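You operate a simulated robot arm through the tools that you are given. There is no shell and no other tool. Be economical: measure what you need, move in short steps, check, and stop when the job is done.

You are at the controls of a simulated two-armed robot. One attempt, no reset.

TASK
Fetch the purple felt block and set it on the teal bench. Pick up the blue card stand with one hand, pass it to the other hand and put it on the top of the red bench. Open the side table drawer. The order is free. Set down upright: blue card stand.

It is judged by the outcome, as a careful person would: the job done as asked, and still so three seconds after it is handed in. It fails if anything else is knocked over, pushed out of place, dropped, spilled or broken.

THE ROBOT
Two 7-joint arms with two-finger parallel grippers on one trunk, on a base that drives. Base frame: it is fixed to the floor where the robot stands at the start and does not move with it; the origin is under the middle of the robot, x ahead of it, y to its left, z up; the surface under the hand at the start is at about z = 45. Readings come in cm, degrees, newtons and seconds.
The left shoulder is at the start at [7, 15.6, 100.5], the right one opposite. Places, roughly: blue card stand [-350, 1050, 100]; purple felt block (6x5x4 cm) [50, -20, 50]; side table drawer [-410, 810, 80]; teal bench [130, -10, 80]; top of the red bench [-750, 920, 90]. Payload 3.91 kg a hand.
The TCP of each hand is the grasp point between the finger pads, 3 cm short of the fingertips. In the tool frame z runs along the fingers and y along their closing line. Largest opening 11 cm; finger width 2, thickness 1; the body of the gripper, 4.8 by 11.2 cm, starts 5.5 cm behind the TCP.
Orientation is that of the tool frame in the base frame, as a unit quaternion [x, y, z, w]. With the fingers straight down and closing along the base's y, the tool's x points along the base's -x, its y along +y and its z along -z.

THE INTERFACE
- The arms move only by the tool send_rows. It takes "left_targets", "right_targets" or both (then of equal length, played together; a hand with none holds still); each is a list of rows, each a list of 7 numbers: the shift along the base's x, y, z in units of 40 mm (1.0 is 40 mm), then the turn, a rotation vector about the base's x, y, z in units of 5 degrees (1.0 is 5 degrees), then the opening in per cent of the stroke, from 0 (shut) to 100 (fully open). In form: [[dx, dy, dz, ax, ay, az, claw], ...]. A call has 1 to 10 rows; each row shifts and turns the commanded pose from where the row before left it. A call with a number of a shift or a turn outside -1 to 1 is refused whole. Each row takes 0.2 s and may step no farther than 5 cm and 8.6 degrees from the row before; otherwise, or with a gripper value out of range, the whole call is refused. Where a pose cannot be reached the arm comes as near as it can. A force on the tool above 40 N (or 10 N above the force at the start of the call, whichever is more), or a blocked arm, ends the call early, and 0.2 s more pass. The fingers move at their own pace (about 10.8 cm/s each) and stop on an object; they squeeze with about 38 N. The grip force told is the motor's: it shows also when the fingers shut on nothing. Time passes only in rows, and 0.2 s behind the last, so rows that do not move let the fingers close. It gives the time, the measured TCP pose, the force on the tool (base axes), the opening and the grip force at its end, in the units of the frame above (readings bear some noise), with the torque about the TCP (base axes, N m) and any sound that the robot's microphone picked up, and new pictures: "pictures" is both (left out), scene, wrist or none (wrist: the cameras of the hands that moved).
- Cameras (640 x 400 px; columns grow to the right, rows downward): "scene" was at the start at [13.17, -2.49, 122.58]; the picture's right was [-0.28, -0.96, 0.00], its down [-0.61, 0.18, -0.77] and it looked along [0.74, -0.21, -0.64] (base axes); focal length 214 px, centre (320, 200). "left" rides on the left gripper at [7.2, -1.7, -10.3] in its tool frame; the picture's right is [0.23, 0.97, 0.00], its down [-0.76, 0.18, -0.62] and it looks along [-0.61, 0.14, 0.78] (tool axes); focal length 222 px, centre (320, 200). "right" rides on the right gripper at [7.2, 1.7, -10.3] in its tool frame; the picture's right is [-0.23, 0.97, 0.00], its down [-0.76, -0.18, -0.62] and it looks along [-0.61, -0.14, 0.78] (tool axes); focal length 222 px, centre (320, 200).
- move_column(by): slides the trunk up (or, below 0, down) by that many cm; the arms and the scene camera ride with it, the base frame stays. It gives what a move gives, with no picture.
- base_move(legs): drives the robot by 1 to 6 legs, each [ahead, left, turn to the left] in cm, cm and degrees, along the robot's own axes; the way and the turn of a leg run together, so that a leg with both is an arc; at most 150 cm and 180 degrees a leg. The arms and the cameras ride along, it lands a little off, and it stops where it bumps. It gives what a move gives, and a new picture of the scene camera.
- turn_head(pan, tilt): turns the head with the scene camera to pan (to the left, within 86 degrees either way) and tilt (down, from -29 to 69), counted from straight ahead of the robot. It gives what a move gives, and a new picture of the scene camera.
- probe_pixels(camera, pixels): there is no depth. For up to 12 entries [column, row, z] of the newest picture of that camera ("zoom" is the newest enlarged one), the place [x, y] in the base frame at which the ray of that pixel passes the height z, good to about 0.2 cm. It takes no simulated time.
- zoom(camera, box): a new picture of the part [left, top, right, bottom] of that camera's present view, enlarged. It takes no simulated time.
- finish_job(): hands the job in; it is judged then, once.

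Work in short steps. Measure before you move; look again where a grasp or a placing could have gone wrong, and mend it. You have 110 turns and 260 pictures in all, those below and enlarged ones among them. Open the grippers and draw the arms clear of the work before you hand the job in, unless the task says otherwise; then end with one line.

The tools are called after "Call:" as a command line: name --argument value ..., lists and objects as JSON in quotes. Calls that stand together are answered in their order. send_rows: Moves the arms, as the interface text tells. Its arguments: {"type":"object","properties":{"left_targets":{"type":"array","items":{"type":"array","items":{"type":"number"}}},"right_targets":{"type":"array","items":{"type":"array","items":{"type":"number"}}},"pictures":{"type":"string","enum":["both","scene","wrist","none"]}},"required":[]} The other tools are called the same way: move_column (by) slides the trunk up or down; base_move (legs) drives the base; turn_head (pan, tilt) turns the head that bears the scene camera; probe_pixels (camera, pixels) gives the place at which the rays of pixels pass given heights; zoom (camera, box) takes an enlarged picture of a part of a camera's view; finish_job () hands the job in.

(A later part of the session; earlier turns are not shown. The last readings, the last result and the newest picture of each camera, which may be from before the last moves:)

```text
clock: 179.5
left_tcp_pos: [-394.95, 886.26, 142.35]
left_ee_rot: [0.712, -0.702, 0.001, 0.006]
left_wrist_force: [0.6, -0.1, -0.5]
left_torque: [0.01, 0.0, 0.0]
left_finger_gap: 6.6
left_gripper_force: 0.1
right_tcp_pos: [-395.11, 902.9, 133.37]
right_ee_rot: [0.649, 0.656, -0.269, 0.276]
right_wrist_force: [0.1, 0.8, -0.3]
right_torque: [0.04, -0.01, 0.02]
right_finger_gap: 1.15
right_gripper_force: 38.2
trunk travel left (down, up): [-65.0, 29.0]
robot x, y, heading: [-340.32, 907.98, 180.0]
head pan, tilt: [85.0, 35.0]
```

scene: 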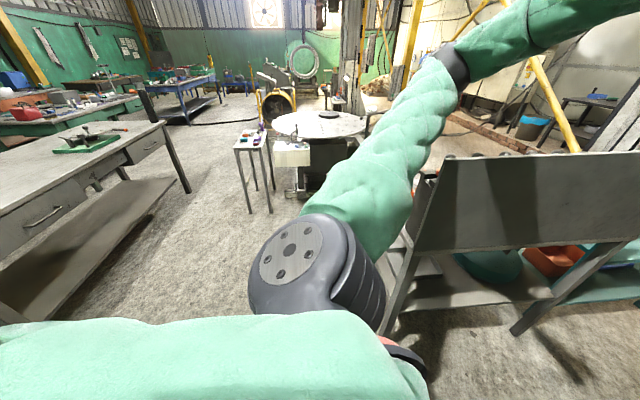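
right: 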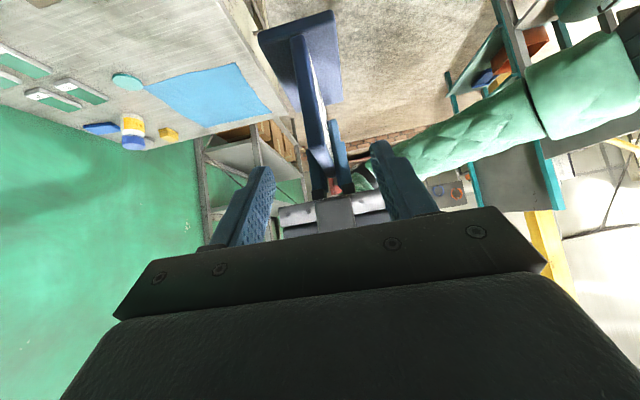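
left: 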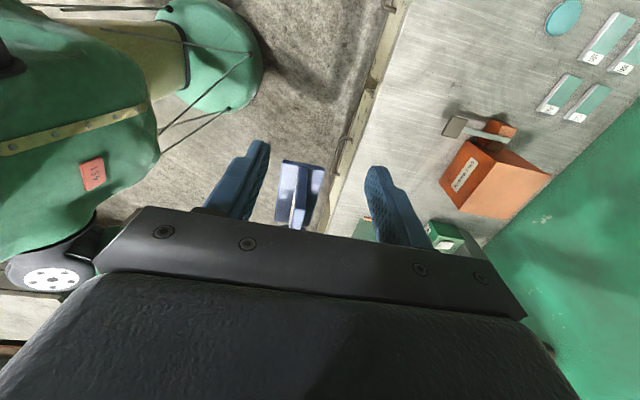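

I'll back up and slide left to face the +x end of the grey table and look at it closely.

Call:
base_move --legs '[[-32, 0, 0], [0, 72, 0]]'

Call:
turn_head --pan 8 --tilt 35

```text
clock: 185.2
left_tcp_pos: [-361.52, 813.5, 142.4]
left_ee_rot: [0.716, -0.698, 0.001, 0.006]
left_wrist_force: [0.0, 0.0, 0.1]
left_torque: [0.0, -0.02, 0.01]
left_finger_gap: 6.62
left_gripper_force: 0.0
right_tcp_pos: [-361.65, 830.07, 133.24]
right_ee_rot: [0.645, 0.66, -0.267, 0.278]
right_wrist_force: [0.1, -0.1, 0.9]
right_torque: [0.02, 0.04, 0.0]
right_finger_gap: 1.15
right_gripper_force: 37.9
trunk travel left (down, up): [-65.0, 29.0]
robot x, y, heading: [-306.73, 836.02, -179.5]
head pan, tilt: [85.0, 35.0]
```

scene: 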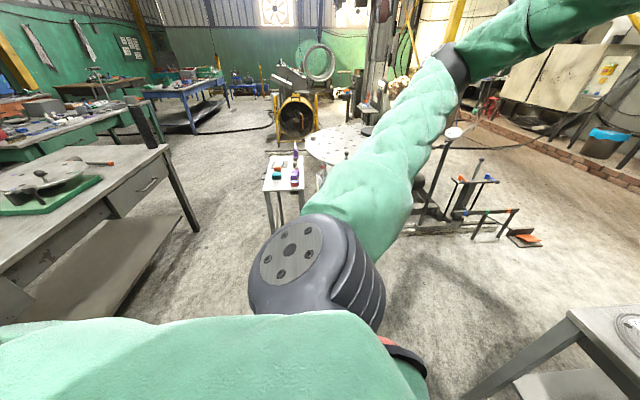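

```text
clock: 186.7
left_tcp_pos: [-361.5, 813.5, 142.41]
left_ee_rot: [0.716, -0.698, 0.001, 0.006]
left_wrist_force: [0.6, -1.3, -0.4]
left_torque: [0.03, 0.0, -0.03]
left_finger_gap: 6.59
left_gripper_force: 0.1
right_tcp_pos: [-361.72, 830.09, 133.26]
right_ee_rot: [0.644, 0.66, -0.268, 0.279]
right_wrist_force: [-0.4, 1.4, 0.3]
right_torque: [0.02, -0.04, -0.01]
right_finger_gap: 1.16
right_gripper_force: 38.5
trunk travel left (down, up): [-65.0, 29.0]
robot x, y, heading: [-307.07, 836.02, -179.0]
head pan, tilt: [8.0, 35.0]
```

scene: 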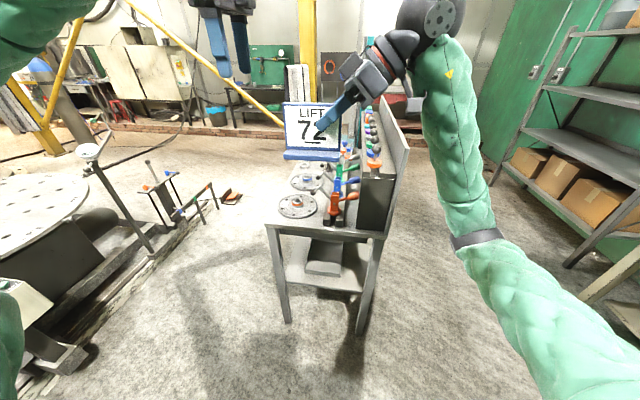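

The floor on the table's -y side looks open. I'll probe the obstacles there and zoom in on the table.

Call:
probe_pixels --camera "scene" --pixels '[[288, 322, 0], [360, 333, 0], [20, 398, 0], [90, 345, 0], [150, 262, 0], [215, 207, 0], [168, 225, 0], [238, 200, 0], [266, 226, 80], [90, 185, 75]]'

Call:
zoom --camera "scene" --box '[240, 150, 420, 330]'

Call:
zoom --camera "scene" --box '[60, 120, 300, 270]'

```text
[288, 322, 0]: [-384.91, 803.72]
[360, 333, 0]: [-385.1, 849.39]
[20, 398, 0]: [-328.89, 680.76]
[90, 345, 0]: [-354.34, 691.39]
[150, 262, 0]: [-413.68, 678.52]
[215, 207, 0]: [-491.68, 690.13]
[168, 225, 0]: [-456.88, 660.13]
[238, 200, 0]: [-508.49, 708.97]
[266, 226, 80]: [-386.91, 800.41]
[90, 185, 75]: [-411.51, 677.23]
```

```text
2.22 times, centred on (330, 240) of scene
```

zoom: 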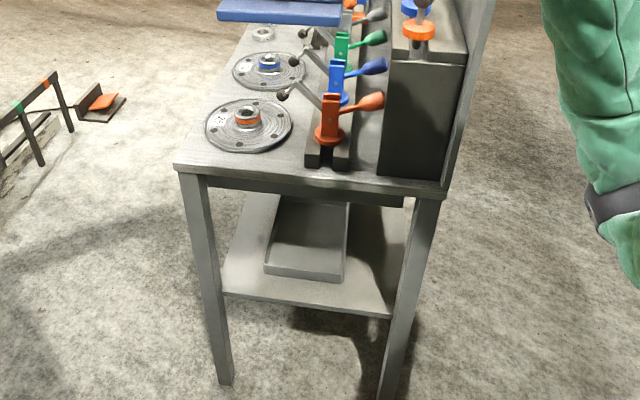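

```text
2.67 times, centred on (180, 195) of scene
```

zoom: 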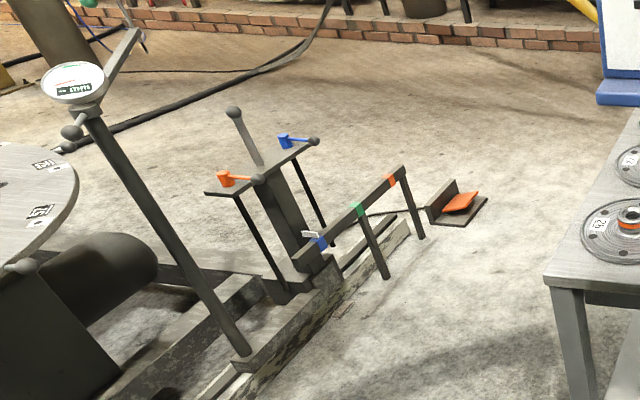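

A recessed drawer body shows under the table top, so the front is likely the -y side. I'll drive diagonally to about (-345,768), clear of the small white table, and look at that face.

Call:
base_move --legs '[[38, 68, 0]]'

Call:
turn_head --pan -30 --tilt 40

```text
clock: 188.8
left_tcp_pos: [-374.16, 790.27, 142.58]
left_ee_rot: [0.712, -0.702, 0.001, 0.007]
left_wrist_force: [0.3, -0.1, 0.4]
left_torque: [-0.01, 0.0, 0.03]
left_finger_gap: 6.6
left_gripper_force: 0.0
right_tcp_pos: [-374.59, 807.46, 133.27]
right_ee_rot: [0.653, 0.653, -0.27, 0.274]
right_wrist_force: [-0.2, -0.4, -0.5]
right_torque: [0.04, -0.02, -0.02]
right_finger_gap: 1.14
right_gripper_force: 38.1
trunk travel left (down, up): [-65.0, 29.0]
robot x, y, heading: [-319.98, 812.53, -179.9]
head pan, tilt: [8.0, 35.0]
stopped in leg 1: the robot was blocked; the commanded pose is now the measured one
```

scene: 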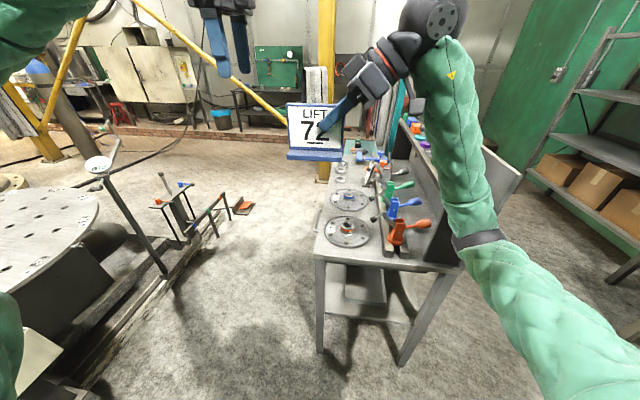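

```text
clock: 189.8
left_tcp_pos: [-374.0, 790.48, 142.73]
left_ee_rot: [0.713, -0.701, 0.001, 0.007]
left_wrist_force: [-0.3, 0.3, 0.2]
left_torque: [0.0, -0.01, -0.01]
left_finger_gap: 6.59
left_gripper_force: 0.0
right_tcp_pos: [-374.58, 807.43, 133.46]
right_ee_rot: [0.652, 0.653, -0.27, 0.275]
right_wrist_force: [0.2, 0.1, 0.2]
right_torque: [0.04, -0.01, -0.02]
right_finger_gap: 1.12
right_gripper_force: 37.9
trunk travel left (down, up): [-65.0, 29.0]
robot x, y, heading: [-320.2, 812.41, -179.8]
head pan, tilt: [-30.0, 40.0]
```

scene: 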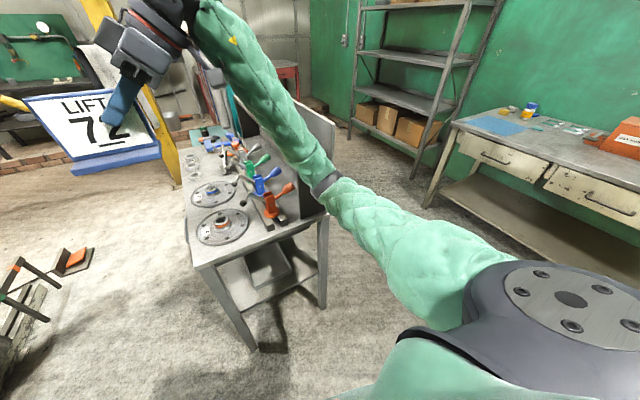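

I was blocked, perhaps by the right elbow against the end of the back panel. I'll check that the table hasn't shifted and see how near the elbow is.

Call:
probe_pixels --camera "scene" --pixels '[[255, 350, 0], [324, 307, 0], [192, 268, 80], [332, 215, 80]]'

Call:
zoom --camera "scene" --box '[150, 80, 410, 250]'

Call:
turn_head --pan 70 --tilt 50

```text
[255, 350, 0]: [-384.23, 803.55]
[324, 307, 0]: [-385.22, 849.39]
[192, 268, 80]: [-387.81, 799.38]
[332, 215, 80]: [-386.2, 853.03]
```

```text
2.35 times, centred on (280, 165) of scene
```

zoom: 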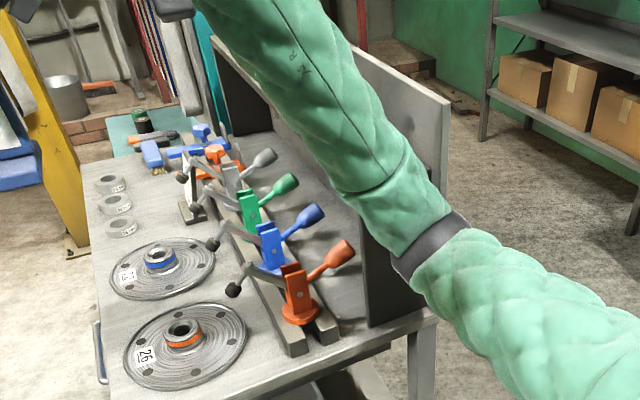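

```text
clock: 191.6
left_tcp_pos: [-373.99, 790.52, 142.74]
left_ee_rot: [0.714, -0.7, 0.001, 0.008]
left_wrist_force: [-0.3, 0.0, 0.0]
left_torque: [0.02, 0.02, 0.01]
left_finger_gap: 6.6
left_gripper_force: 0.1
right_tcp_pos: [-374.66, 807.48, 133.38]
right_ee_rot: [0.651, 0.654, -0.269, 0.275]
right_wrist_force: [0.4, 0.1, -1.0]
right_torque: [0.02, -0.01, 0.01]
right_finger_gap: 1.15
right_gripper_force: 37.9
trunk travel left (down, up): [-65.0, 29.0]
robot x, y, heading: [-319.67, 812.34, -180.0]
head pan, tilt: [70.0, 50.0]
```

scene: 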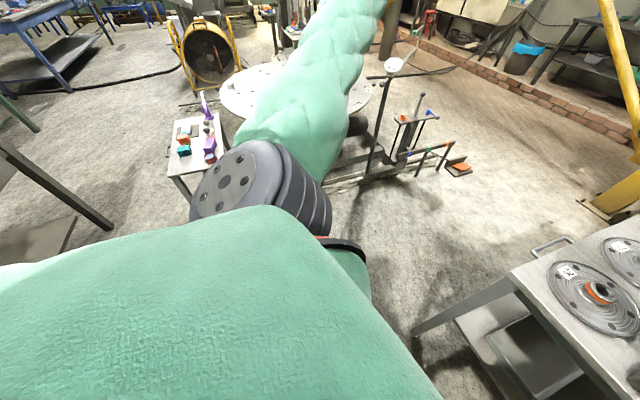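

The table is unmoved (same leg positions). On its -y face I now see a handle at (550,245). I'll probe it and the small white table.

Call:
zoom --camera "scene" --box '[480, 200, 640, 300]'

Call:
probe_pixels --camera "scene" --pixels '[[532, 250, 75], [570, 238, 75], [532, 250, 72], [570, 238, 72], [510, 272, 80], [510, 272, 83], [222, 160, 75], [170, 177, 75], [215, 113, 75], [190, 198, 0], [112, 228, 0]]'

Call:
move_column --by 22

```text
4.00 times, centred on (560, 250) of scene
```

zoom: 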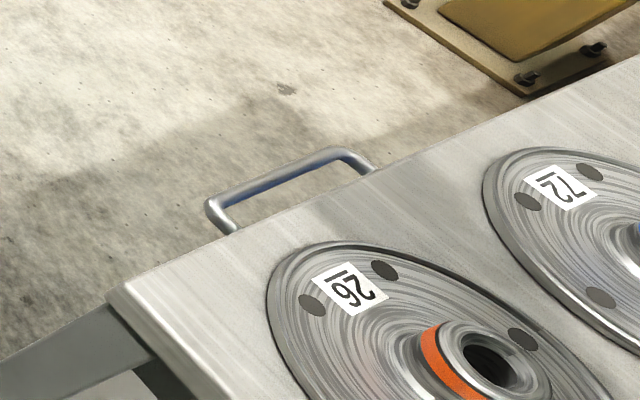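

```text
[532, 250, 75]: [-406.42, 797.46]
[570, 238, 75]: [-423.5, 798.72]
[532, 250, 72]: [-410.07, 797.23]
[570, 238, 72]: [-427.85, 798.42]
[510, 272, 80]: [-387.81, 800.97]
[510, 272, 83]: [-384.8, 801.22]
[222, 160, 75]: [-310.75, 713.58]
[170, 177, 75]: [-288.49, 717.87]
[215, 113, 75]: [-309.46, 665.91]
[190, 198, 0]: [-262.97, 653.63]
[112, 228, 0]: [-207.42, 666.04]
```

```text
clock: 193.9
left_tcp_pos: [-374.88, 790.3, 164.36]
left_ee_rot: [0.714, -0.7, 0.002, 0.005]
left_wrist_force: [-0.6, -0.2, 0.3]
left_torque: [0.01, -0.04, -0.02]
left_finger_gap: 6.59
left_gripper_force: 0.1
right_tcp_pos: [-375.36, 807.38, 155.05]
right_ee_rot: [0.652, 0.653, -0.267, 0.277]
right_wrist_force: [1.0, -0.6, -1.1]
right_torque: [0.0, -0.03, -0.01]
right_finger_gap: 1.15
right_gripper_force: 38.2
trunk travel left (down, up): [-87.0, 7.0]
robot x, y, heading: [-319.82, 812.46, -179.7]
head pan, tilt: [70.0, 50.0]
```

The handle bar spans roughly x -407 to -424 at y≈797, z≈75. With the trunk raised, I'll finish the diagonal move and turn to heading ~125°.

Call:
base_move --legs '[[28, 55, 0], [0, 0, -55]]'

Call:
turn_head --pan 25 --tilt 50

```text
clock: 199.8
left_tcp_pos: [-396.67, 790.82, 164.45]
left_ee_rot: [-0.304, 0.953, 0.001, -0.006]
left_wrist_force: [0.4, -0.6, 0.1]
left_torque: [0.0, 0.02, -0.03]
left_finger_gap: 6.61
left_gripper_force: 0.0
right_tcp_pos: [-382.91, 800.81, 155.15]
right_ee_rot: [0.882, 0.272, -0.366, 0.119]
right_wrist_force: [0.0, -0.1, -0.9]
right_torque: [0.01, -0.05, -0.02]
right_finger_gap: 1.15
right_gripper_force: 38.2
trunk travel left (down, up): [-87.0, 7.0]
robot x, y, heading: [-347.57, 758.3, 124.4]
head pan, tilt: [70.0, 50.0]
```

scene: 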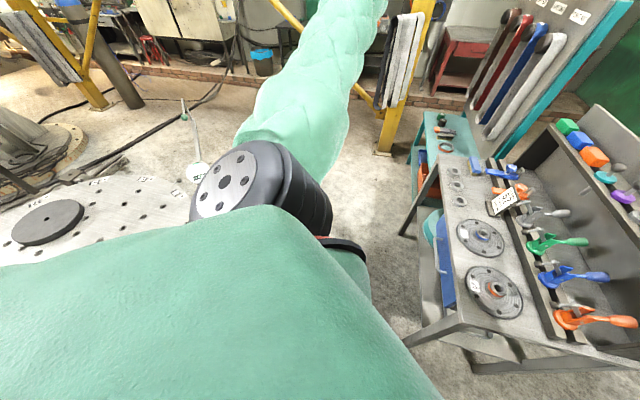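

```text
clock: 200.9
left_tcp_pos: [-396.82, 790.85, 164.35]
left_ee_rot: [-0.304, 0.953, 0.001, -0.006]
left_wrist_force: [0.9, -0.4, 0.6]
left_torque: [0.04, 0.0, 0.01]
left_finger_gap: 6.57
left_gripper_force: 0.1
right_tcp_pos: [-382.82, 800.95, 155.08]
right_ee_rot: [0.881, 0.274, -0.366, 0.12]
right_wrist_force: [-0.4, 0.3, -0.4]
right_torque: [-0.03, -0.01, -0.03]
right_finger_gap: 1.16
right_gripper_force: 38.0
trunk travel left (down, up): [-87.0, 7.0]
robot x, y, heading: [-347.84, 758.06, 124.5]
head pan, tilt: [25.0, 50.0]
```

scene: 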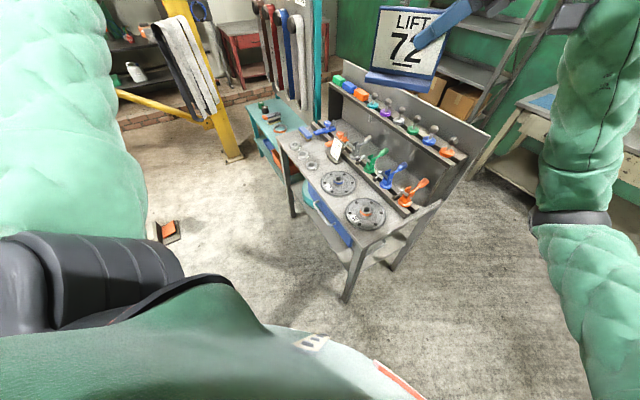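

Now I see the table's blue drawer front at about (330,222) with its handle. I'll zoom and probe.

Call:
zoom --camera "scene" --box '[280, 160, 400, 270]'

```text
3.64 times, centred on (340, 215) of scene
```

zoom: 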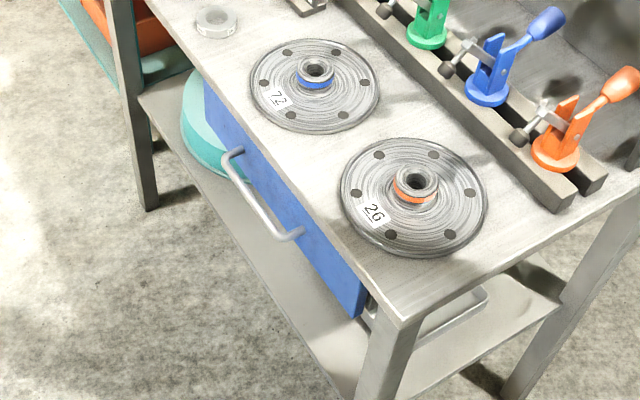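

Call:
probe_pixels --camera "zoom" --pixels '[[226, 165, 78], [226, 165, 75], [226, 165, 72], [282, 238, 78], [282, 238, 75], [282, 238, 72], [403, 325, 80], [403, 325, 83], [365, 315, 70], [365, 315, 66], [300, 232, 75], [240, 150, 75]]'

```text
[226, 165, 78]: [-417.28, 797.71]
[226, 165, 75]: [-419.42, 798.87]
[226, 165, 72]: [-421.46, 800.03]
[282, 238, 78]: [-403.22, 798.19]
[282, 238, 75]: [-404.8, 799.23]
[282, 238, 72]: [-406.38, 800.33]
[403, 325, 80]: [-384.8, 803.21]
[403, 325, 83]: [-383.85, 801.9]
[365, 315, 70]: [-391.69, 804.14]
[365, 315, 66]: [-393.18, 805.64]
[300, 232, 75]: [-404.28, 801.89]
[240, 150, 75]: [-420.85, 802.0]
```

Triangulating both views: table top z≈84.4, handle bar centred at about (-410.5, 797.7, 78.5). I'll move the right hand with the stand aside, yaw the left hand, and lower the trunk.

Call:
send_rows --left_targets '[[0, 0, 0, 0, 0, -0.98, 80], [0, 0, 0, 0, 0, -0.98, 80], [0, -0.3, 0, 0, 0, -0.98, 80], [0, -0.5, 0, 0, 0, -0.98, 80], [0, -0.5, 0, 0, 0, -0.98, 80], [0, -0.5, 0, 0, 0, -0.98, 80], [0, -0.5, 0, 0, 0, -0.98, 80], [0, 0, 0, 0, 0, 0, 80]]' --right_targets '[[0.7, 0, 0, 0, 0, 0, 0], [0.7, 0, 0, 0, 0, 0, 0], [0.7, 0, 0, 0, 0, 0, 0], [0.7, 0, 0, 0, 0, 0, 0], [0.7, 0, 0, 0, 0, 0, 0], [0.7, 0, 0, 0, 0, 0, 0], [0, 0, 0, 0, 0, 0, 0], [0, 0, 0, 0, 0, 0, 0]]' --pictures "none"

Call:
move_column --by -40

```text
clock: 202.7
left_tcp_pos: [-396.55, 781.74, 164.57]
left_ee_rot: [-0.009, 1.0, 0.001, -0.005]
left_wrist_force: [0.4, 0.6, -0.8]
left_torque: [0.04, -0.02, 0.02]
left_finger_gap: 8.78
left_gripper_force: 0.0
right_tcp_pos: [-365.86, 800.88, 155.11]
right_ee_rot: [0.882, 0.273, -0.366, 0.12]
right_wrist_force: [-0.1, -0.1, 0.1]
right_torque: [0.02, 0.02, -0.01]
right_finger_gap: 1.14
right_gripper_force: 38.1
trunk travel left (down, up): [-87.0, 7.0]
robot x, y, heading: [-347.44, 758.27, 124.6]
head pan, tilt: [25.0, 50.0]
```

```text
clock: 206.6
left_tcp_pos: [-396.52, 781.75, 124.5]
left_ee_rot: [-0.009, 1.0, 0.002, -0.005]
left_wrist_force: [-0.9, 0.1, 0.1]
left_torque: [-0.01, 0.02, -0.01]
left_finger_gap: 8.81
left_gripper_force: 0.1
right_tcp_pos: [-365.9, 800.76, 115.2]
right_ee_rot: [0.881, 0.273, -0.366, 0.12]
right_wrist_force: [-0.2, 0.8, -0.6]
right_torque: [0.02, -0.03, -0.05]
right_finger_gap: 1.16
right_gripper_force: 38.3
trunk travel left (down, up): [-47.0, 47.0]
robot x, y, heading: [-347.49, 758.16, 124.4]
head pan, tilt: [25.0, 50.0]
```

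Next I'll pitch the left hand from pointing down to pointing +y, shifting it back in y and toward the handle's x.

Call:
send_rows --left_targets '[[-0.3, -0.2, 0, 1, 0, 0, 80], [-0.3, -0.2, 0, 1, 0, 0, 80], [-0.3, -0.2, 0, 1, 0, 0, 80], [-0.3, -0.2, 0, 1, 0, 0, 80], [-0.3, -0.2, 0, 1, 0, 0, 80], [-0.3, 0, 0, 1, 0, 0, 80], [-0.3, 0, 0, 1, 0, 0, 80], [-0.3, 0, 0, 1, 0, 0, 80], [-0.3, 0, 0, 1, 0, 0, 80], [-0.3, 0, 0, 1, 0, 0, 80]]' --pictures "none"

Call:
send_rows --left_targets '[[0, 0, -0.3, 1, 0, 0, 80], [0, 0, -0.4, 1, 0, 0, 80], [0, 0, -0.4, 1, 0, 0, 80], [0, 0, -0.4, 1, 0, 0, 80], [0, 0, -0.4, 1, 0, 0, 80], [0, 0, -0.4, 1, 0, 0, 80], [0, 0, -0.4, 1, 0, 0, 80], [0, 0, -0.4, 1, 0, 0, 80], [0, 0, 0, 0, 0, 0, 80]]' --pictures "both"

```text
clock: 208.8
left_tcp_pos: [-408.63, 777.73, 124.55]
left_ee_rot: [-0.011, 0.905, 0.426, -0.001]
left_wrist_force: [0.2, 0.0, -0.9]
left_torque: [0.02, 0.01, 0.02]
left_finger_gap: 8.81
left_gripper_force: 0.0
right_tcp_pos: [-365.88, 800.82, 115.14]
right_ee_rot: [0.882, 0.273, -0.366, 0.119]
right_wrist_force: [0.1, -0.3, -0.4]
right_torque: [0.01, -0.03, 0.01]
right_finger_gap: 1.17
right_gripper_force: 38.1
trunk travel left (down, up): [-47.0, 47.0]
robot x, y, heading: [-347.67, 757.84, 124.4]
head pan, tilt: [25.0, 50.0]
```

```text
clock: 210.8
left_tcp_pos: [-409.11, 777.67, 112.3]
left_ee_rot: [-0.009, 0.705, 0.709, 0.002]
left_wrist_force: [-0.4, -0.4, -0.1]
left_torque: [-0.02, 0.01, 0.04]
left_finger_gap: 8.79
left_gripper_force: 0.0
left hand out of reach, approached as far as the arm can: row 8
right_tcp_pos: [-365.9, 800.89, 115.17]
right_ee_rot: [0.881, 0.273, -0.367, 0.12]
right_wrist_force: [0.1, -0.3, -1.2]
right_torque: [0.0, -0.02, 0.0]
right_finger_gap: 1.17
right_gripper_force: 37.9
trunk travel left (down, up): [-47.0, 47.0]
robot x, y, heading: [-347.36, 758.2, 124.7]
head pan, tilt: [25.0, 50.0]
```

scene: 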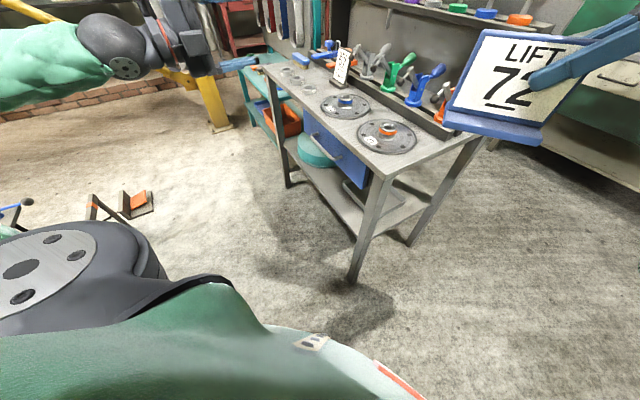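
left: 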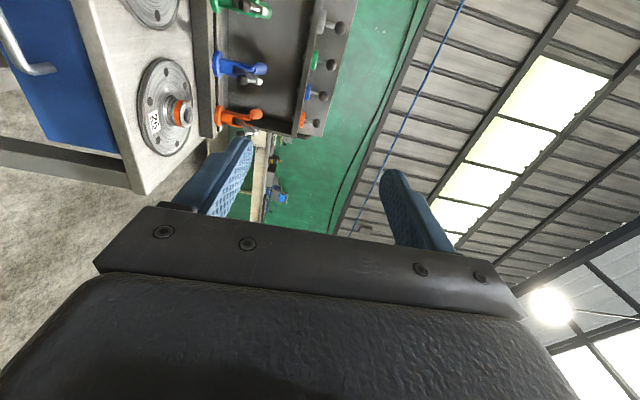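

The hand is now horizontal at z≈112, pointing at the drawer side. I'll lower it with the arm toward z≈79, well in front of the handle.

Call:
send_rows --left_targets '[[-0.1, 0, -0.8, 0, 0, 0, 80], [-0.1, 0, -0.8, 0, 0, 0, 80], [-0.1, 0, -0.8, 0, 0, 0, 80], [0, 0, -0.8, 0, 0, 0, 80], [0, 0, -0.8, 0, 0, 0, 80], [0, 0, -0.8, 0, 0, 0, 60], [0, 0, -0.8, 0, 0, 0, 60], [0, 0, -0.8, 0, 0, 0, 60], [0, 0, -0.8, 0, 0, 0, 60], [0, 0, -0.8, 0, 0, 0, 60]]' --pictures "both"

```text
clock: 213.0
left_tcp_pos: [-410.38, 777.92, 80.43]
left_ee_rot: [-0.004, 0.706, 0.708, 0.0]
left_wrist_force: [-1.1, 0.1, 0.5]
left_torque: [0.03, -0.02, -0.08]
left_finger_gap: 6.61
left_gripper_force: 0.1
left hand out of reach, approached as far as the arm can: row 2
right_tcp_pos: [-366.08, 800.94, 115.01]
right_ee_rot: [0.882, 0.273, -0.366, 0.12]
right_wrist_force: [-0.5, -0.4, -1.4]
right_torque: [0.0, -0.03, 0.01]
right_finger_gap: 1.17
right_gripper_force: 38.2
trunk travel left (down, up): [-47.0, 47.0]
robot x, y, heading: [-347.45, 757.91, 124.6]
head pan, tilt: [25.0, 50.0]
```

scene: 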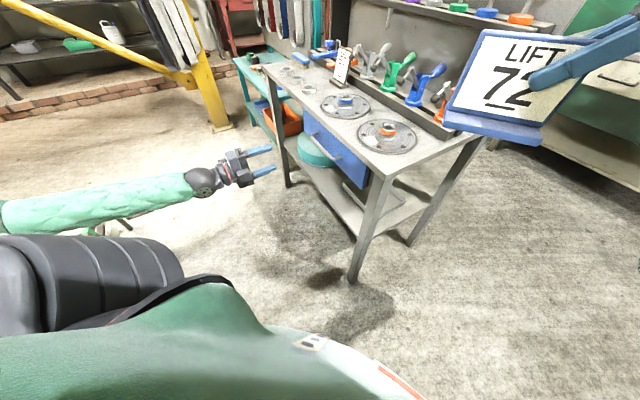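
left: 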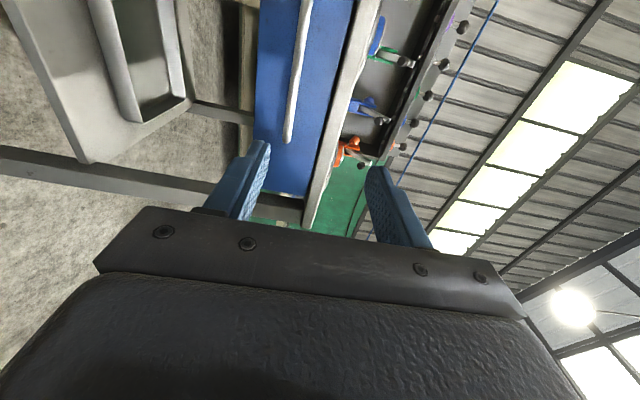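

The fingers are level with the drawer. I'll check the handle's height via the wrist view, with the handle end at (288,140) and the bar at (303,40).

Call:
probe_pixels --camera "left" --pixels '[[288, 140, 76], [288, 140, 77], [288, 140, 78], [288, 140, 79], [303, 40, 76], [303, 40, 77], [303, 40, 78], [303, 40, 79]]'

Call:
zoom --camera "scene" --box '[190, 80, 410, 230]'

```text
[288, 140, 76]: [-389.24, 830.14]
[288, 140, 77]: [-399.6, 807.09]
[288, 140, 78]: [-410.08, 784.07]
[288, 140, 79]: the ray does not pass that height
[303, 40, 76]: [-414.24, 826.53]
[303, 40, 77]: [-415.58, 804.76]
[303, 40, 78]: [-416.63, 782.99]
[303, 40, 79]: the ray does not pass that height
```

```text
2.67 times, centred on (300, 155) of scene
```

zoom: 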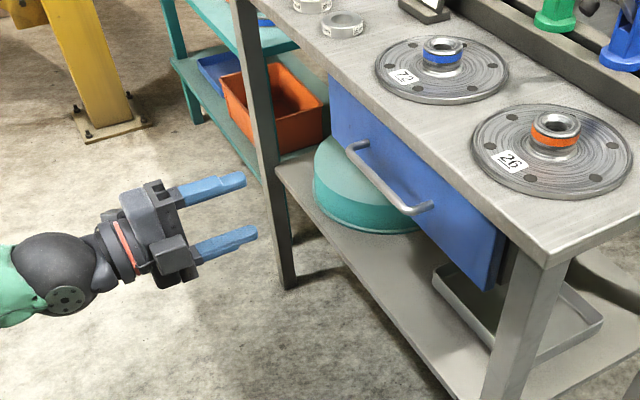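

The bar is at z≈77.4, so I'll drop 3 cm, narrow the opening slightly, and advance to the handle.

Call:
send_rows --left_targets '[[0, 0, -0.75, 0, 0, 0, 50], [0, 0.9, 0, 0, 0, 0, 50], [0, 0.9, 0, 0, 0, 0, 50], [0, 0.9, 0, 0, 0, 0, 50], [0, 0.9, 0, 0, 0, 0, 50], [0, 0.8, 0, 0, 0, 0, 50], [0, 0.25, 0, 0, 0, 0, 50], [0, 0, 0, 0, 0, 0, 50]]' --pictures "both"

Call:
zoom --camera "scene" --box '[230, 80, 390, 190]'

```text
clock: 214.8
left_tcp_pos: [-410.91, 796.44, 77.23]
left_ee_rot: [-0.01, 0.705, 0.709, 0.003]
left_wrist_force: [1.2, -0.2, 0.1]
left_torque: [-0.03, 0.03, 0.01]
left_finger_gap: 5.46
left_gripper_force: 0.1
right_tcp_pos: [-366.09, 800.86, 115.22]
right_ee_rot: [0.882, 0.273, -0.366, 0.119]
right_wrist_force: [0.2, -0.5, -0.2]
right_torque: [0.01, 0.0, -0.03]
right_finger_gap: 1.16
right_gripper_force: 37.6
trunk travel left (down, up): [-47.0, 47.0]
robot x, y, heading: [-348.13, 758.19, 124.5]
head pan, tilt: [25.0, 50.0]
```

scene: 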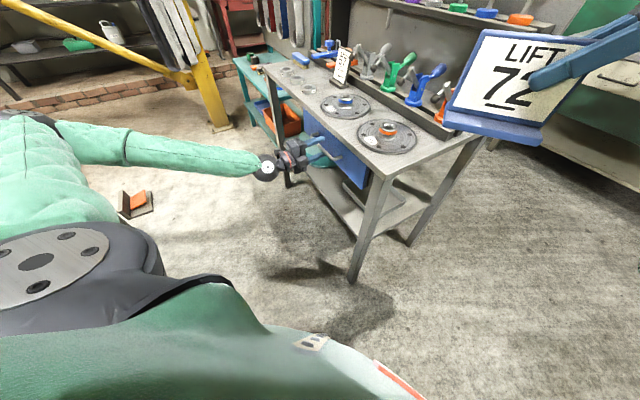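
left: 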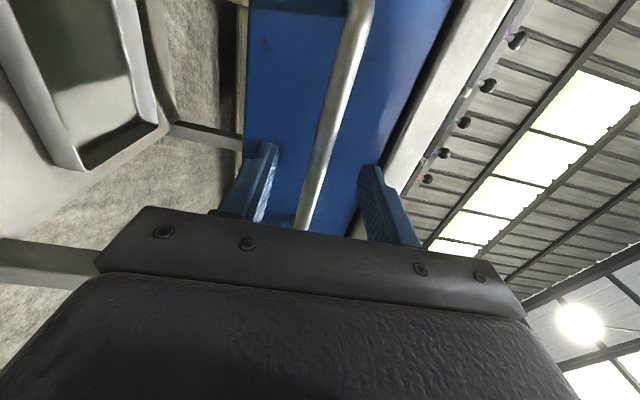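

```text
3.64 times, centred on (310, 135) of scene
```

zoom: 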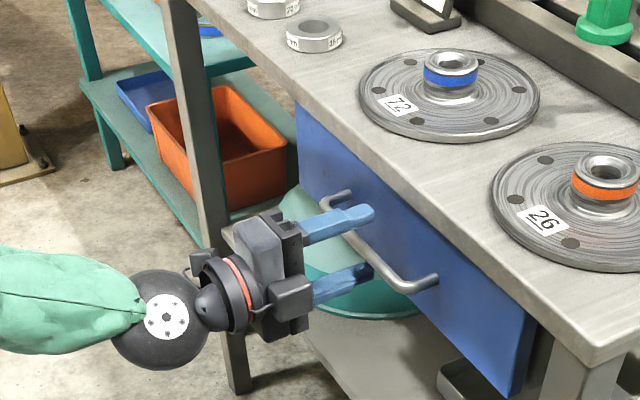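

The handle bar is between the fingers. I'll close on it and start pulling gently toward -y.

Call:
send_rows --left_targets '[[0, 0, 0, 0, 0, 0, 20], [0, 0, 0, 0, 0, 0, 0], [0, 0, 0, 0, 0, 0, 0], [0, 0, 0, 0, 0, 0, 0], [0, -0.3, 0, 0, 0, 0, 0], [0, -0.4, 0, 0, 0, 0, 0], [0, -0.4, 0, 0, 0, 0, 0], [0, -0.4, 0, 0, 0, 0, 0], [0, 0, 0, 0, 0, 0, 0]]' --pictures "scene"

Call:
zoom --camera "scene" --box '[230, 80, 390, 190]'

```text
clock: 216.6
left_tcp_pos: [-410.79, 790.82, 77.04]
left_ee_rot: [-0.012, 0.707, 0.707, 0.004]
left_wrist_force: [-2.7, -1.1, -15.6]
left_torque: [-0.33, 1.02, 1.18]
left_finger_gap: 1.19
left_gripper_force: 45.1
right_tcp_pos: [-366.04, 800.84, 115.24]
right_ee_rot: [0.882, 0.272, -0.366, 0.119]
right_wrist_force: [0.7, 0.3, -0.8]
right_torque: [0.03, 0.01, 0.0]
right_finger_gap: 1.17
right_gripper_force: 38.1
trunk travel left (down, up): [-47.0, 47.0]
robot x, y, heading: [-347.63, 758.05, 124.4]
head pan, tilt: [25.0, 50.0]
stopped in row 8 (left hand): the force on the tool passed its limit at 42 N (the readings are from after the stop); the commanded pose is now the measured one
```

scene: 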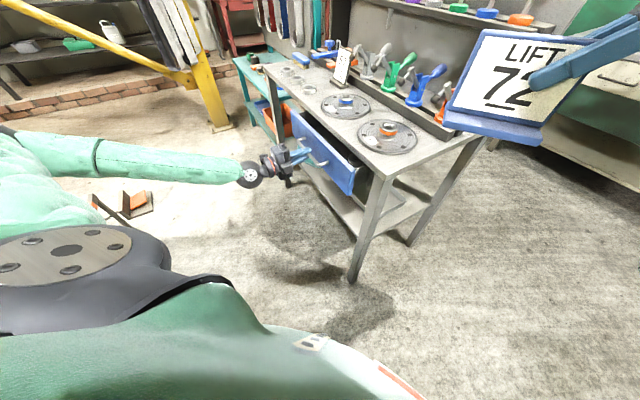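

```text
3.64 times, centred on (310, 135) of scene
```

zoom: 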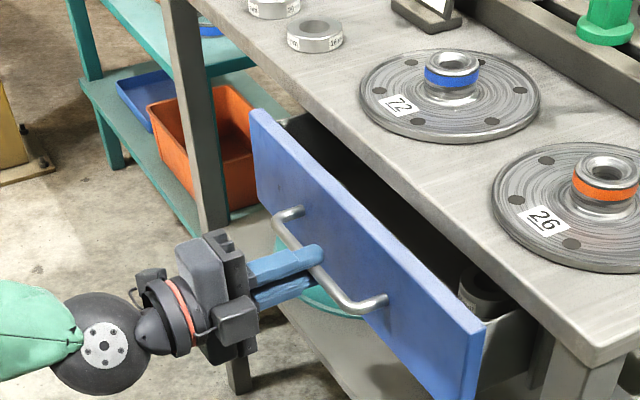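

The drawer is opening (about 6 cm so far); a force spike stopped the move. I'll continue pulling more slowly with a slight drop to ease the vertical load.

Call:
send_rows --left_targets '[[0, 0, -0.05, 0, 0, 0, 0], [0, -0.2, 0, 0, 0, 0, 0], [0, -0.25, 0, 0, 0, 0, 0], [0, -0.25, 0, 0, 0, 0, 0], [0, -0.25, 0, 0, 0, 0, 0], [0, -0.25, 0, 0, 0, 0, 0], [0, -0.25, 0, 0, 0, 0, 0], [0, -0.25, 0, 0, 0, 0, 0], [0, -0.25, 0, 0, 0, 0, 0], [0, 0, 0, 0, 0, 0, 0]]' --pictures "scene"

```text
clock: 218.8
left_tcp_pos: [-410.9, 783.03, 77.0]
left_ee_rot: [-0.011, 0.706, 0.708, 0.003]
left_wrist_force: [-27.4, -0.7, 9.0]
left_torque: [0.15, 0.95, 0.59]
left_finger_gap: 1.17
left_gripper_force: 44.9
right_tcp_pos: [-365.99, 800.68, 115.12]
right_ee_rot: [0.882, 0.273, -0.366, 0.12]
right_wrist_force: [0.2, 0.2, -0.4]
right_torque: [0.0, -0.02, 0.03]
right_finger_gap: 1.15
right_gripper_force: 38.0
trunk travel left (down, up): [-47.0, 47.0]
robot x, y, heading: [-347.73, 757.92, 124.6]
head pan, tilt: [25.0, 50.0]
```

scene: 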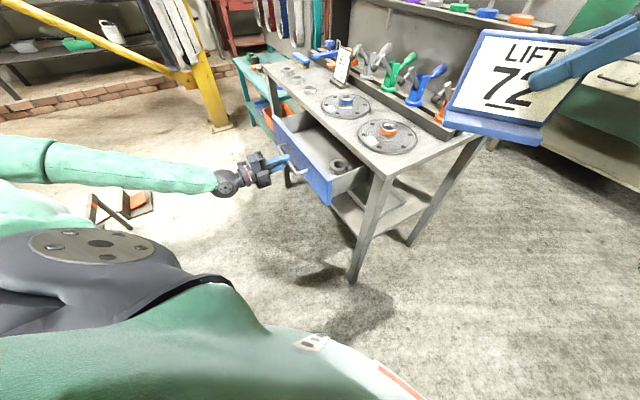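

It's open about 14 cm. I'll ease the side load and pull a few more centimetres.

Call:
send_rows --left_targets '[[-0.1, 0, 0.02, 0, 0, 0, 0], [0, -0.2, 0, 0, 0, 0, 0], [-0.02, -0.25, 0, 0, 0, 0, 0], [-0.02, -0.25, 0, 0, 0, 0, 0], [-0.02, -0.25, 0, 0, 0, 0, 0], [-0.02, -0.25, 0, 0, 0, 0, 0], [-0.02, -0.25, 0, 0, 0, 0, 0], [-0.02, -0.25, 0, 0, 0, 0, 0], [0, 0, 0, 0, 0, 0, 0]]' --pictures "scene"

Call:
zoom --camera "scene" --box '[210, 90, 400, 220]'

```text
clock: 219.8
left_tcp_pos: [-410.74, 780.41, 76.92]
left_ee_rot: [-0.01, 0.708, 0.707, 0.007]
left_wrist_force: [8.9, -1.1, -0.7]
left_torque: [0.1, 0.94, 0.31]
left_finger_gap: 1.22
left_gripper_force: 45.3
right_tcp_pos: [-365.93, 800.79, 115.23]
right_ee_rot: [0.882, 0.272, -0.367, 0.118]
right_wrist_force: [0.7, 0.4, -0.5]
right_torque: [0.06, -0.01, -0.02]
right_finger_gap: 1.18
right_gripper_force: 38.4
trunk travel left (down, up): [-47.0, 47.0]
robot x, y, heading: [-347.84, 758.07, 124.6]
head pan, tilt: [25.0, 50.0]
stopped in row 5 (left hand): the force on the tool passed its limit at 44 N (the readings are from after the stop); the commanded pose is now the measured one
```

scene: 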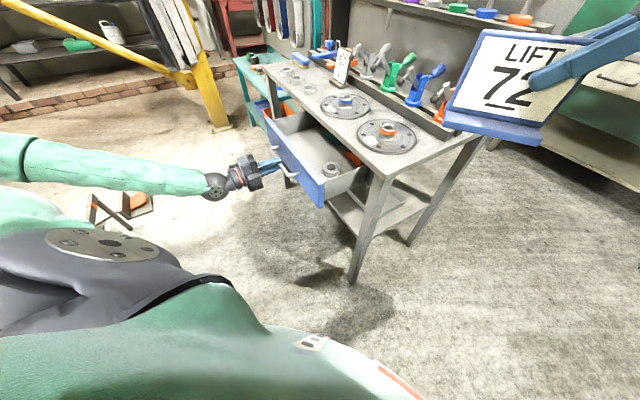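

```text
3.08 times, centred on (305, 155) of scene
```

zoom: 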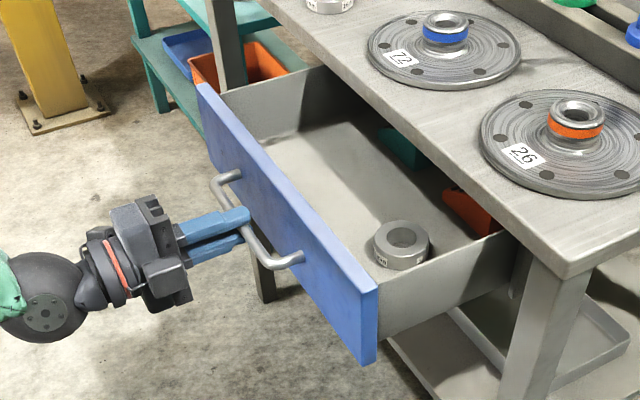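

It's open about 16 cm and may not be at its stop, as the force was mostly sideways. I'll try further with small pulls.

Call:
send_rows --left_targets '[[0.03, -0.1, 0, 0, 0, 0, 0], [0, -0.15, 0, 0, 0, 0, 0], [0, -0.15, 0, 0, 0, 0, 0], [0, -0.15, 0, 0, 0, 0, 0], [0, -0.15, 0, 0, 0, 0, 0], [0, -0.15, 0, 0, 0, 0, 0], [0, -0.15, 0, 0, 0, 0, 0], [0, -0.15, 0, 0, 0, 0, 0], [0, -0.15, 0, 0, 0, 0, 0], [0, 0, 0, 0, 0, 0, 0]]' --pictures "none"

```text
clock: 222.0
left_tcp_pos: [-410.8, 775.34, 76.96]
left_ee_rot: [-0.01, 0.708, 0.707, 0.007]
left_wrist_force: [0.5, 0.8, 1.7]
left_torque: [0.07, 0.94, 0.02]
left_finger_gap: 1.17
left_gripper_force: 44.9
right_tcp_pos: [-365.9, 800.87, 115.22]
right_ee_rot: [0.882, 0.274, -0.366, 0.12]
right_wrist_force: [0.0, 0.0, -1.2]
right_torque: [0.01, -0.03, -0.02]
right_finger_gap: 1.12
right_gripper_force: 37.6
trunk travel left (down, up): [-47.0, 47.0]
robot x, y, heading: [-347.44, 758.02, 124.4]
head pan, tilt: [25.0, 50.0]
```

It's still moving freely (21 cm now, low force). I'll continue.

Call:
send_rows --left_targets '[[0, -0.15, 0, 0, 0, 0, 0], [0, -0.15, 0, 0, 0, 0, 0], [0, -0.15, 0, 0, 0, 0, 0], [0, -0.15, 0, 0, 0, 0, 0], [0, -0.15, 0, 0, 0, 0, 0], [0, -0.15, 0, 0, 0, 0, 0], [0, -0.15, 0, 0, 0, 0, 0], [0, -0.15, 0, 0, 0, 0, 0], [0, -0.15, 0, 0, 0, 0, 0], [0, 0, 0, 0, 0, 0, 0]]' --pictures "scene"

Call:
zoom --camera "scene" --box '[210, 90, 400, 220]'

```text
clock: 224.2
left_tcp_pos: [-410.74, 769.88, 76.98]
left_ee_rot: [-0.01, 0.707, 0.707, 0.007]
left_wrist_force: [-7.3, 1.1, 12.9]
left_torque: [0.21, 0.86, 0.12]
left_finger_gap: 1.2
left_gripper_force: 44.8
right_tcp_pos: [-365.85, 800.92, 115.18]
right_ee_rot: [0.882, 0.273, -0.365, 0.119]
right_wrist_force: [-0.2, 0.3, -1.0]
right_torque: [0.02, -0.02, 0.01]
right_finger_gap: 1.17
right_gripper_force: 37.7
trunk travel left (down, up): [-47.0, 47.0]
robot x, y, heading: [-347.68, 757.9, 124.4]
head pan, tilt: [25.0, 50.0]
```

scene: 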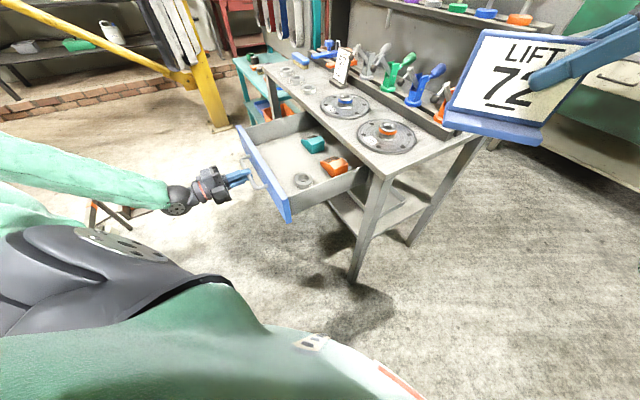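

```text
3.08 times, centred on (305, 155) of scene
```

zoom: 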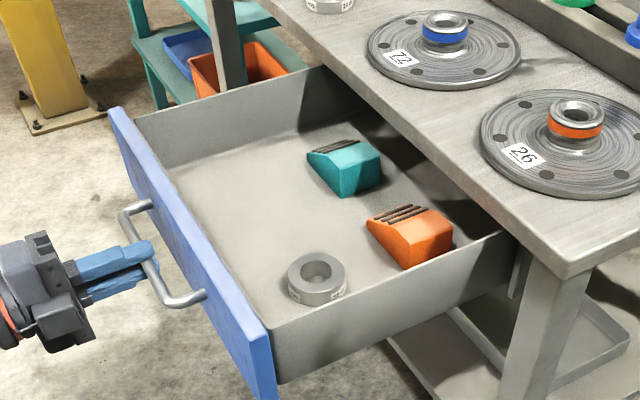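

The drawer is about 26 cm open. I'll pull a little more in case there is travel left.

Call:
send_rows --left_targets '[[0, -0.15, 0, 0, 0, 0, 0], [0, -0.15, 0, 0, 0, 0, 0], [0, -0.15, 0, 0, 0, 0, 0], [0, -0.15, 0, 0, 0, 0, 0], [0, -0.15, 0, 0, 0, 0, 0], [0, -0.15, 0, 0, 0, 0, 0], [0, 0, 0, 0, 0, 0, 0]]' --pictures "none"

```text
clock: 224.8
left_tcp_pos: [-410.78, 769.33, 77.02]
left_ee_rot: [-0.008, 0.706, 0.709, 0.008]
left_wrist_force: [0.9, 19.0, -5.3]
left_torque: [-0.07, 0.95, 1.2]
left_finger_gap: 1.17
left_gripper_force: 44.7
right_tcp_pos: [-365.77, 800.91, 115.09]
right_ee_rot: [0.882, 0.271, -0.366, 0.119]
right_wrist_force: [-0.3, -0.2, -0.1]
right_torque: [0.04, -0.03, -0.01]
right_finger_gap: 1.16
right_gripper_force: 38.6
trunk travel left (down, up): [-47.0, 47.0]
robot x, y, heading: [-347.59, 758.5, 124.2]
head pan, tilt: [25.0, 50.0]
stopped in row 2 (left hand): the force on the tool passed its limit at 43 N (the readings are from after the stop); the commanded pose is now the measured one
```

That is the end stop (a +y reaction). I'll release, back off toward -y, and lift.

Call:
send_rows --left_targets '[[0, 0.03, 0, 0, 0, 0, 40], [0, 0, 0, 0, 0, 0, 50], [0, 0, 0, 0, 0, 0, 50], [0, -0.5, 0, 0, 0, 0, 50], [0, -0.9, 0, 0, 0, 0, 50], [0, -0.8, 0, 0, 0, 0, 50], [0, -0.2, 0.9, 0, 0, 0, 50], [0, 0, 1, 0, 0, 0, 50], [0, 0, 1, 0, 0, 0, 50], [0, 0, 1, 0, 0, 0, 50]]' --pictures "scene"

```text
clock: 227.0
left_tcp_pos: [-410.7, 759.57, 92.7]
left_ee_rot: [-0.009, 0.706, 0.708, 0.008]
left_wrist_force: [0.6, 0.5, 0.4]
left_torque: [-0.02, 0.01, 0.02]
left_finger_gap: 5.52
left_gripper_force: 0.1
right_tcp_pos: [-365.62, 800.84, 115.19]
right_ee_rot: [0.882, 0.272, -0.366, 0.119]
right_wrist_force: [0.1, -1.0, -0.8]
right_torque: [0.02, -0.06, 0.0]
right_finger_gap: 1.13
right_gripper_force: 37.6
trunk travel left (down, up): [-47.0, 47.0]
robot x, y, heading: [-347.78, 758.07, 124.2]
head pan, tilt: [25.0, 50.0]
```

scene: 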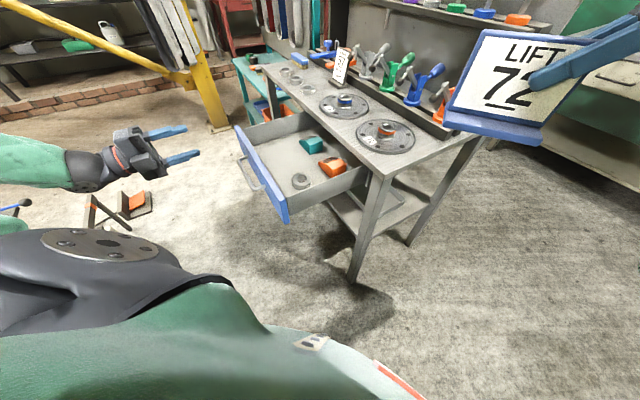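

The drawer is open and free of the hand. I'll fold the left hand back to pointing down and raise it for driving.

Call:
send_rows --left_targets '[[0, 0, 0.8, 0, 0, 0, 60], [0, 0, 0.8, 0, 0, 0, 60], [0, 0, 0.8, -1, 0, 0, 60], [0, 0, 0.8, -1, 0, 0, 60], [0, 0, 0.8, -1, 0, 0, 60], [0, 0, 0.8, -1, 0, 0, 60], [0, 0, 0.8, -1, 0, 0, 60], [0, 0, 0.8, -1, 0, 0, 60], [0, 0, 0.8, -1, 0, 0, 60], [0, 0, 0.8, -1, 0, 0, 60]]' --pictures "none"

Call:
send_rows --left_targets '[[0, 0.2, 0, -1, 0, 0, 60], [0, 0.2, 0, -1, 0, 0, 60], [0, 0.2, 0, -1, 0, 0, 60], [0, 0.2, 0, -1, 0, 0, 60], [0.2, 0.2, 0, -1, 0, 0, 60], [0.2, 0.2, 0, -1, 0, 0, 60], [0.2, 0.2, 0, -1, 0, 0, 60], [0.2, 0.2, 0, -1, 0, 0, 60], [0.2, 0.2, 0, -1, 0, 0, 60], [0.2, 0.2, 0, -1, 0, 0, 60]]' --pictures "none"

Call:
move_column --by 40

```text
clock: 229.2
left_tcp_pos: [-411.06, 759.65, 124.68]
left_ee_rot: [-0.011, 0.906, 0.423, 0.004]
left_wrist_force: [-0.2, -0.2, -0.2]
left_torque: [0.0, 0.0, -0.01]
left_finger_gap: 6.61
left_gripper_force: 0.0
right_tcp_pos: [-365.72, 801.09, 115.18]
right_ee_rot: [0.882, 0.271, -0.367, 0.119]
right_wrist_force: [0.3, 0.6, -0.4]
right_torque: [-0.02, -0.03, 0.03]
right_finger_gap: 1.15
right_gripper_force: 38.4
trunk travel left (down, up): [-47.0, 47.0]
robot x, y, heading: [-347.09, 758.03, 124.7]
head pan, tilt: [25.0, 50.0]
```

```text
clock: 231.4
left_tcp_pos: [-406.07, 767.78, 124.67]
left_ee_rot: [-0.012, 1.0, 0.001, -0.001]
left_wrist_force: [0.3, -0.7, -0.1]
left_torque: [-0.01, 0.01, -0.02]
left_finger_gap: 6.6
left_gripper_force: 0.0
right_tcp_pos: [-365.82, 801.13, 115.08]
right_ee_rot: [0.882, 0.271, -0.366, 0.12]
right_wrist_force: [-0.1, 0.6, -1.0]
right_torque: [0.01, 0.0, -0.01]
right_finger_gap: 1.13
right_gripper_force: 37.8
trunk travel left (down, up): [-47.0, 47.0]
robot x, y, heading: [-347.84, 758.26, 124.3]
head pan, tilt: [25.0, 50.0]
```

```text
clock: 235.2
left_tcp_pos: [-406.15, 767.69, 164.69]
left_ee_rot: [-0.012, 1.0, 0.0, -0.002]
left_wrist_force: [-0.5, 0.0, 0.3]
left_torque: [0.0, 0.0, 0.01]
left_finger_gap: 6.61
left_gripper_force: 0.1
right_tcp_pos: [-365.8, 800.97, 155.22]
right_ee_rot: [0.882, 0.271, -0.367, 0.119]
right_wrist_force: [-0.4, 0.5, -0.8]
right_torque: [0.01, -0.06, -0.01]
right_finger_gap: 1.17
right_gripper_force: 37.6
trunk travel left (down, up): [-87.0, 7.0]
robot x, y, heading: [-347.75, 758.29, 124.5]
head pan, tilt: [25.0, 50.0]
```

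Now I'll retrace: turn to face west, back out around the table's end, and return to the y≈913 corridor.

Call:
base_move --legs '[[0, 0, 55.5], [-30, -55, 0], [0, -100, 0], [120, 0, 0]]'

Call:
turn_head --pan 0 --tilt 25

```text
clock: 251.7
left_tcp_pos: [-479.4, 870.93, 164.71]
left_ee_rot: [-0.472, 0.882, 0.001, -0.001]
left_wrist_force: [-0.5, 0.2, -0.5]
left_torque: [0.03, 0.05, 0.02]
left_finger_gap: 6.61
left_gripper_force: 0.1
right_tcp_pos: [-483.46, 923.05, 155.14]
right_ee_rot: [0.657, 0.648, -0.27, 0.275]
right_wrist_force: [0.4, 0.0, -0.6]
right_torque: [0.03, 0.0, 0.01]
right_finger_gap: 1.16
right_gripper_force: 37.7
trunk travel left (down, up): [-87.0, 7.0]
robot x, y, heading: [-438.43, 913.08, 179.7]
head pan, tilt: [25.0, 50.0]
```

scene: 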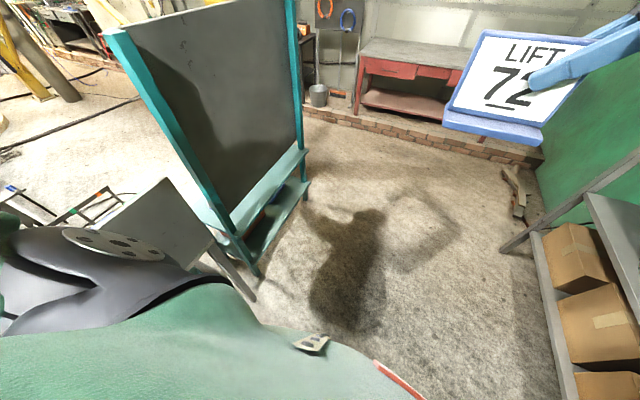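

```text
clock: 252.5
left_tcp_pos: [-479.45, 871.06, 164.71]
left_ee_rot: [-0.472, 0.882, 0.001, 0.0]
left_wrist_force: [0.0, -0.4, 0.0]
left_torque: [0.01, 0.0, 0.02]
left_finger_gap: 6.6
left_gripper_force: 0.0
right_tcp_pos: [-483.66, 922.9, 155.21]
right_ee_rot: [0.656, 0.648, -0.27, 0.275]
right_wrist_force: [0.4, -0.5, -1.5]
right_torque: [0.03, 0.0, -0.02]
right_finger_gap: 1.13
right_gripper_force: 37.9
trunk travel left (down, up): [-87.0, 7.0]
robot x, y, heading: [-438.34, 913.56, 179.4]
head pan, tilt: [0.0, 25.0]
```

scene: 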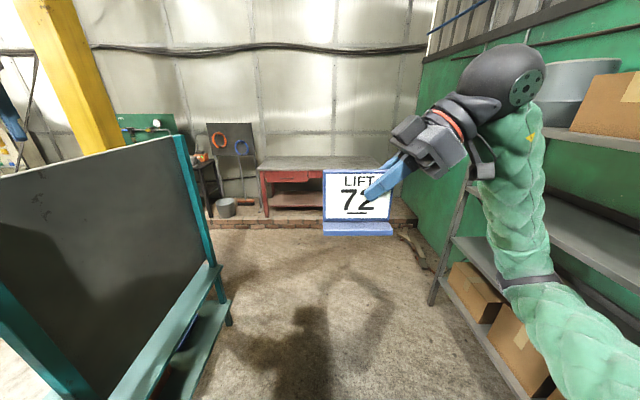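

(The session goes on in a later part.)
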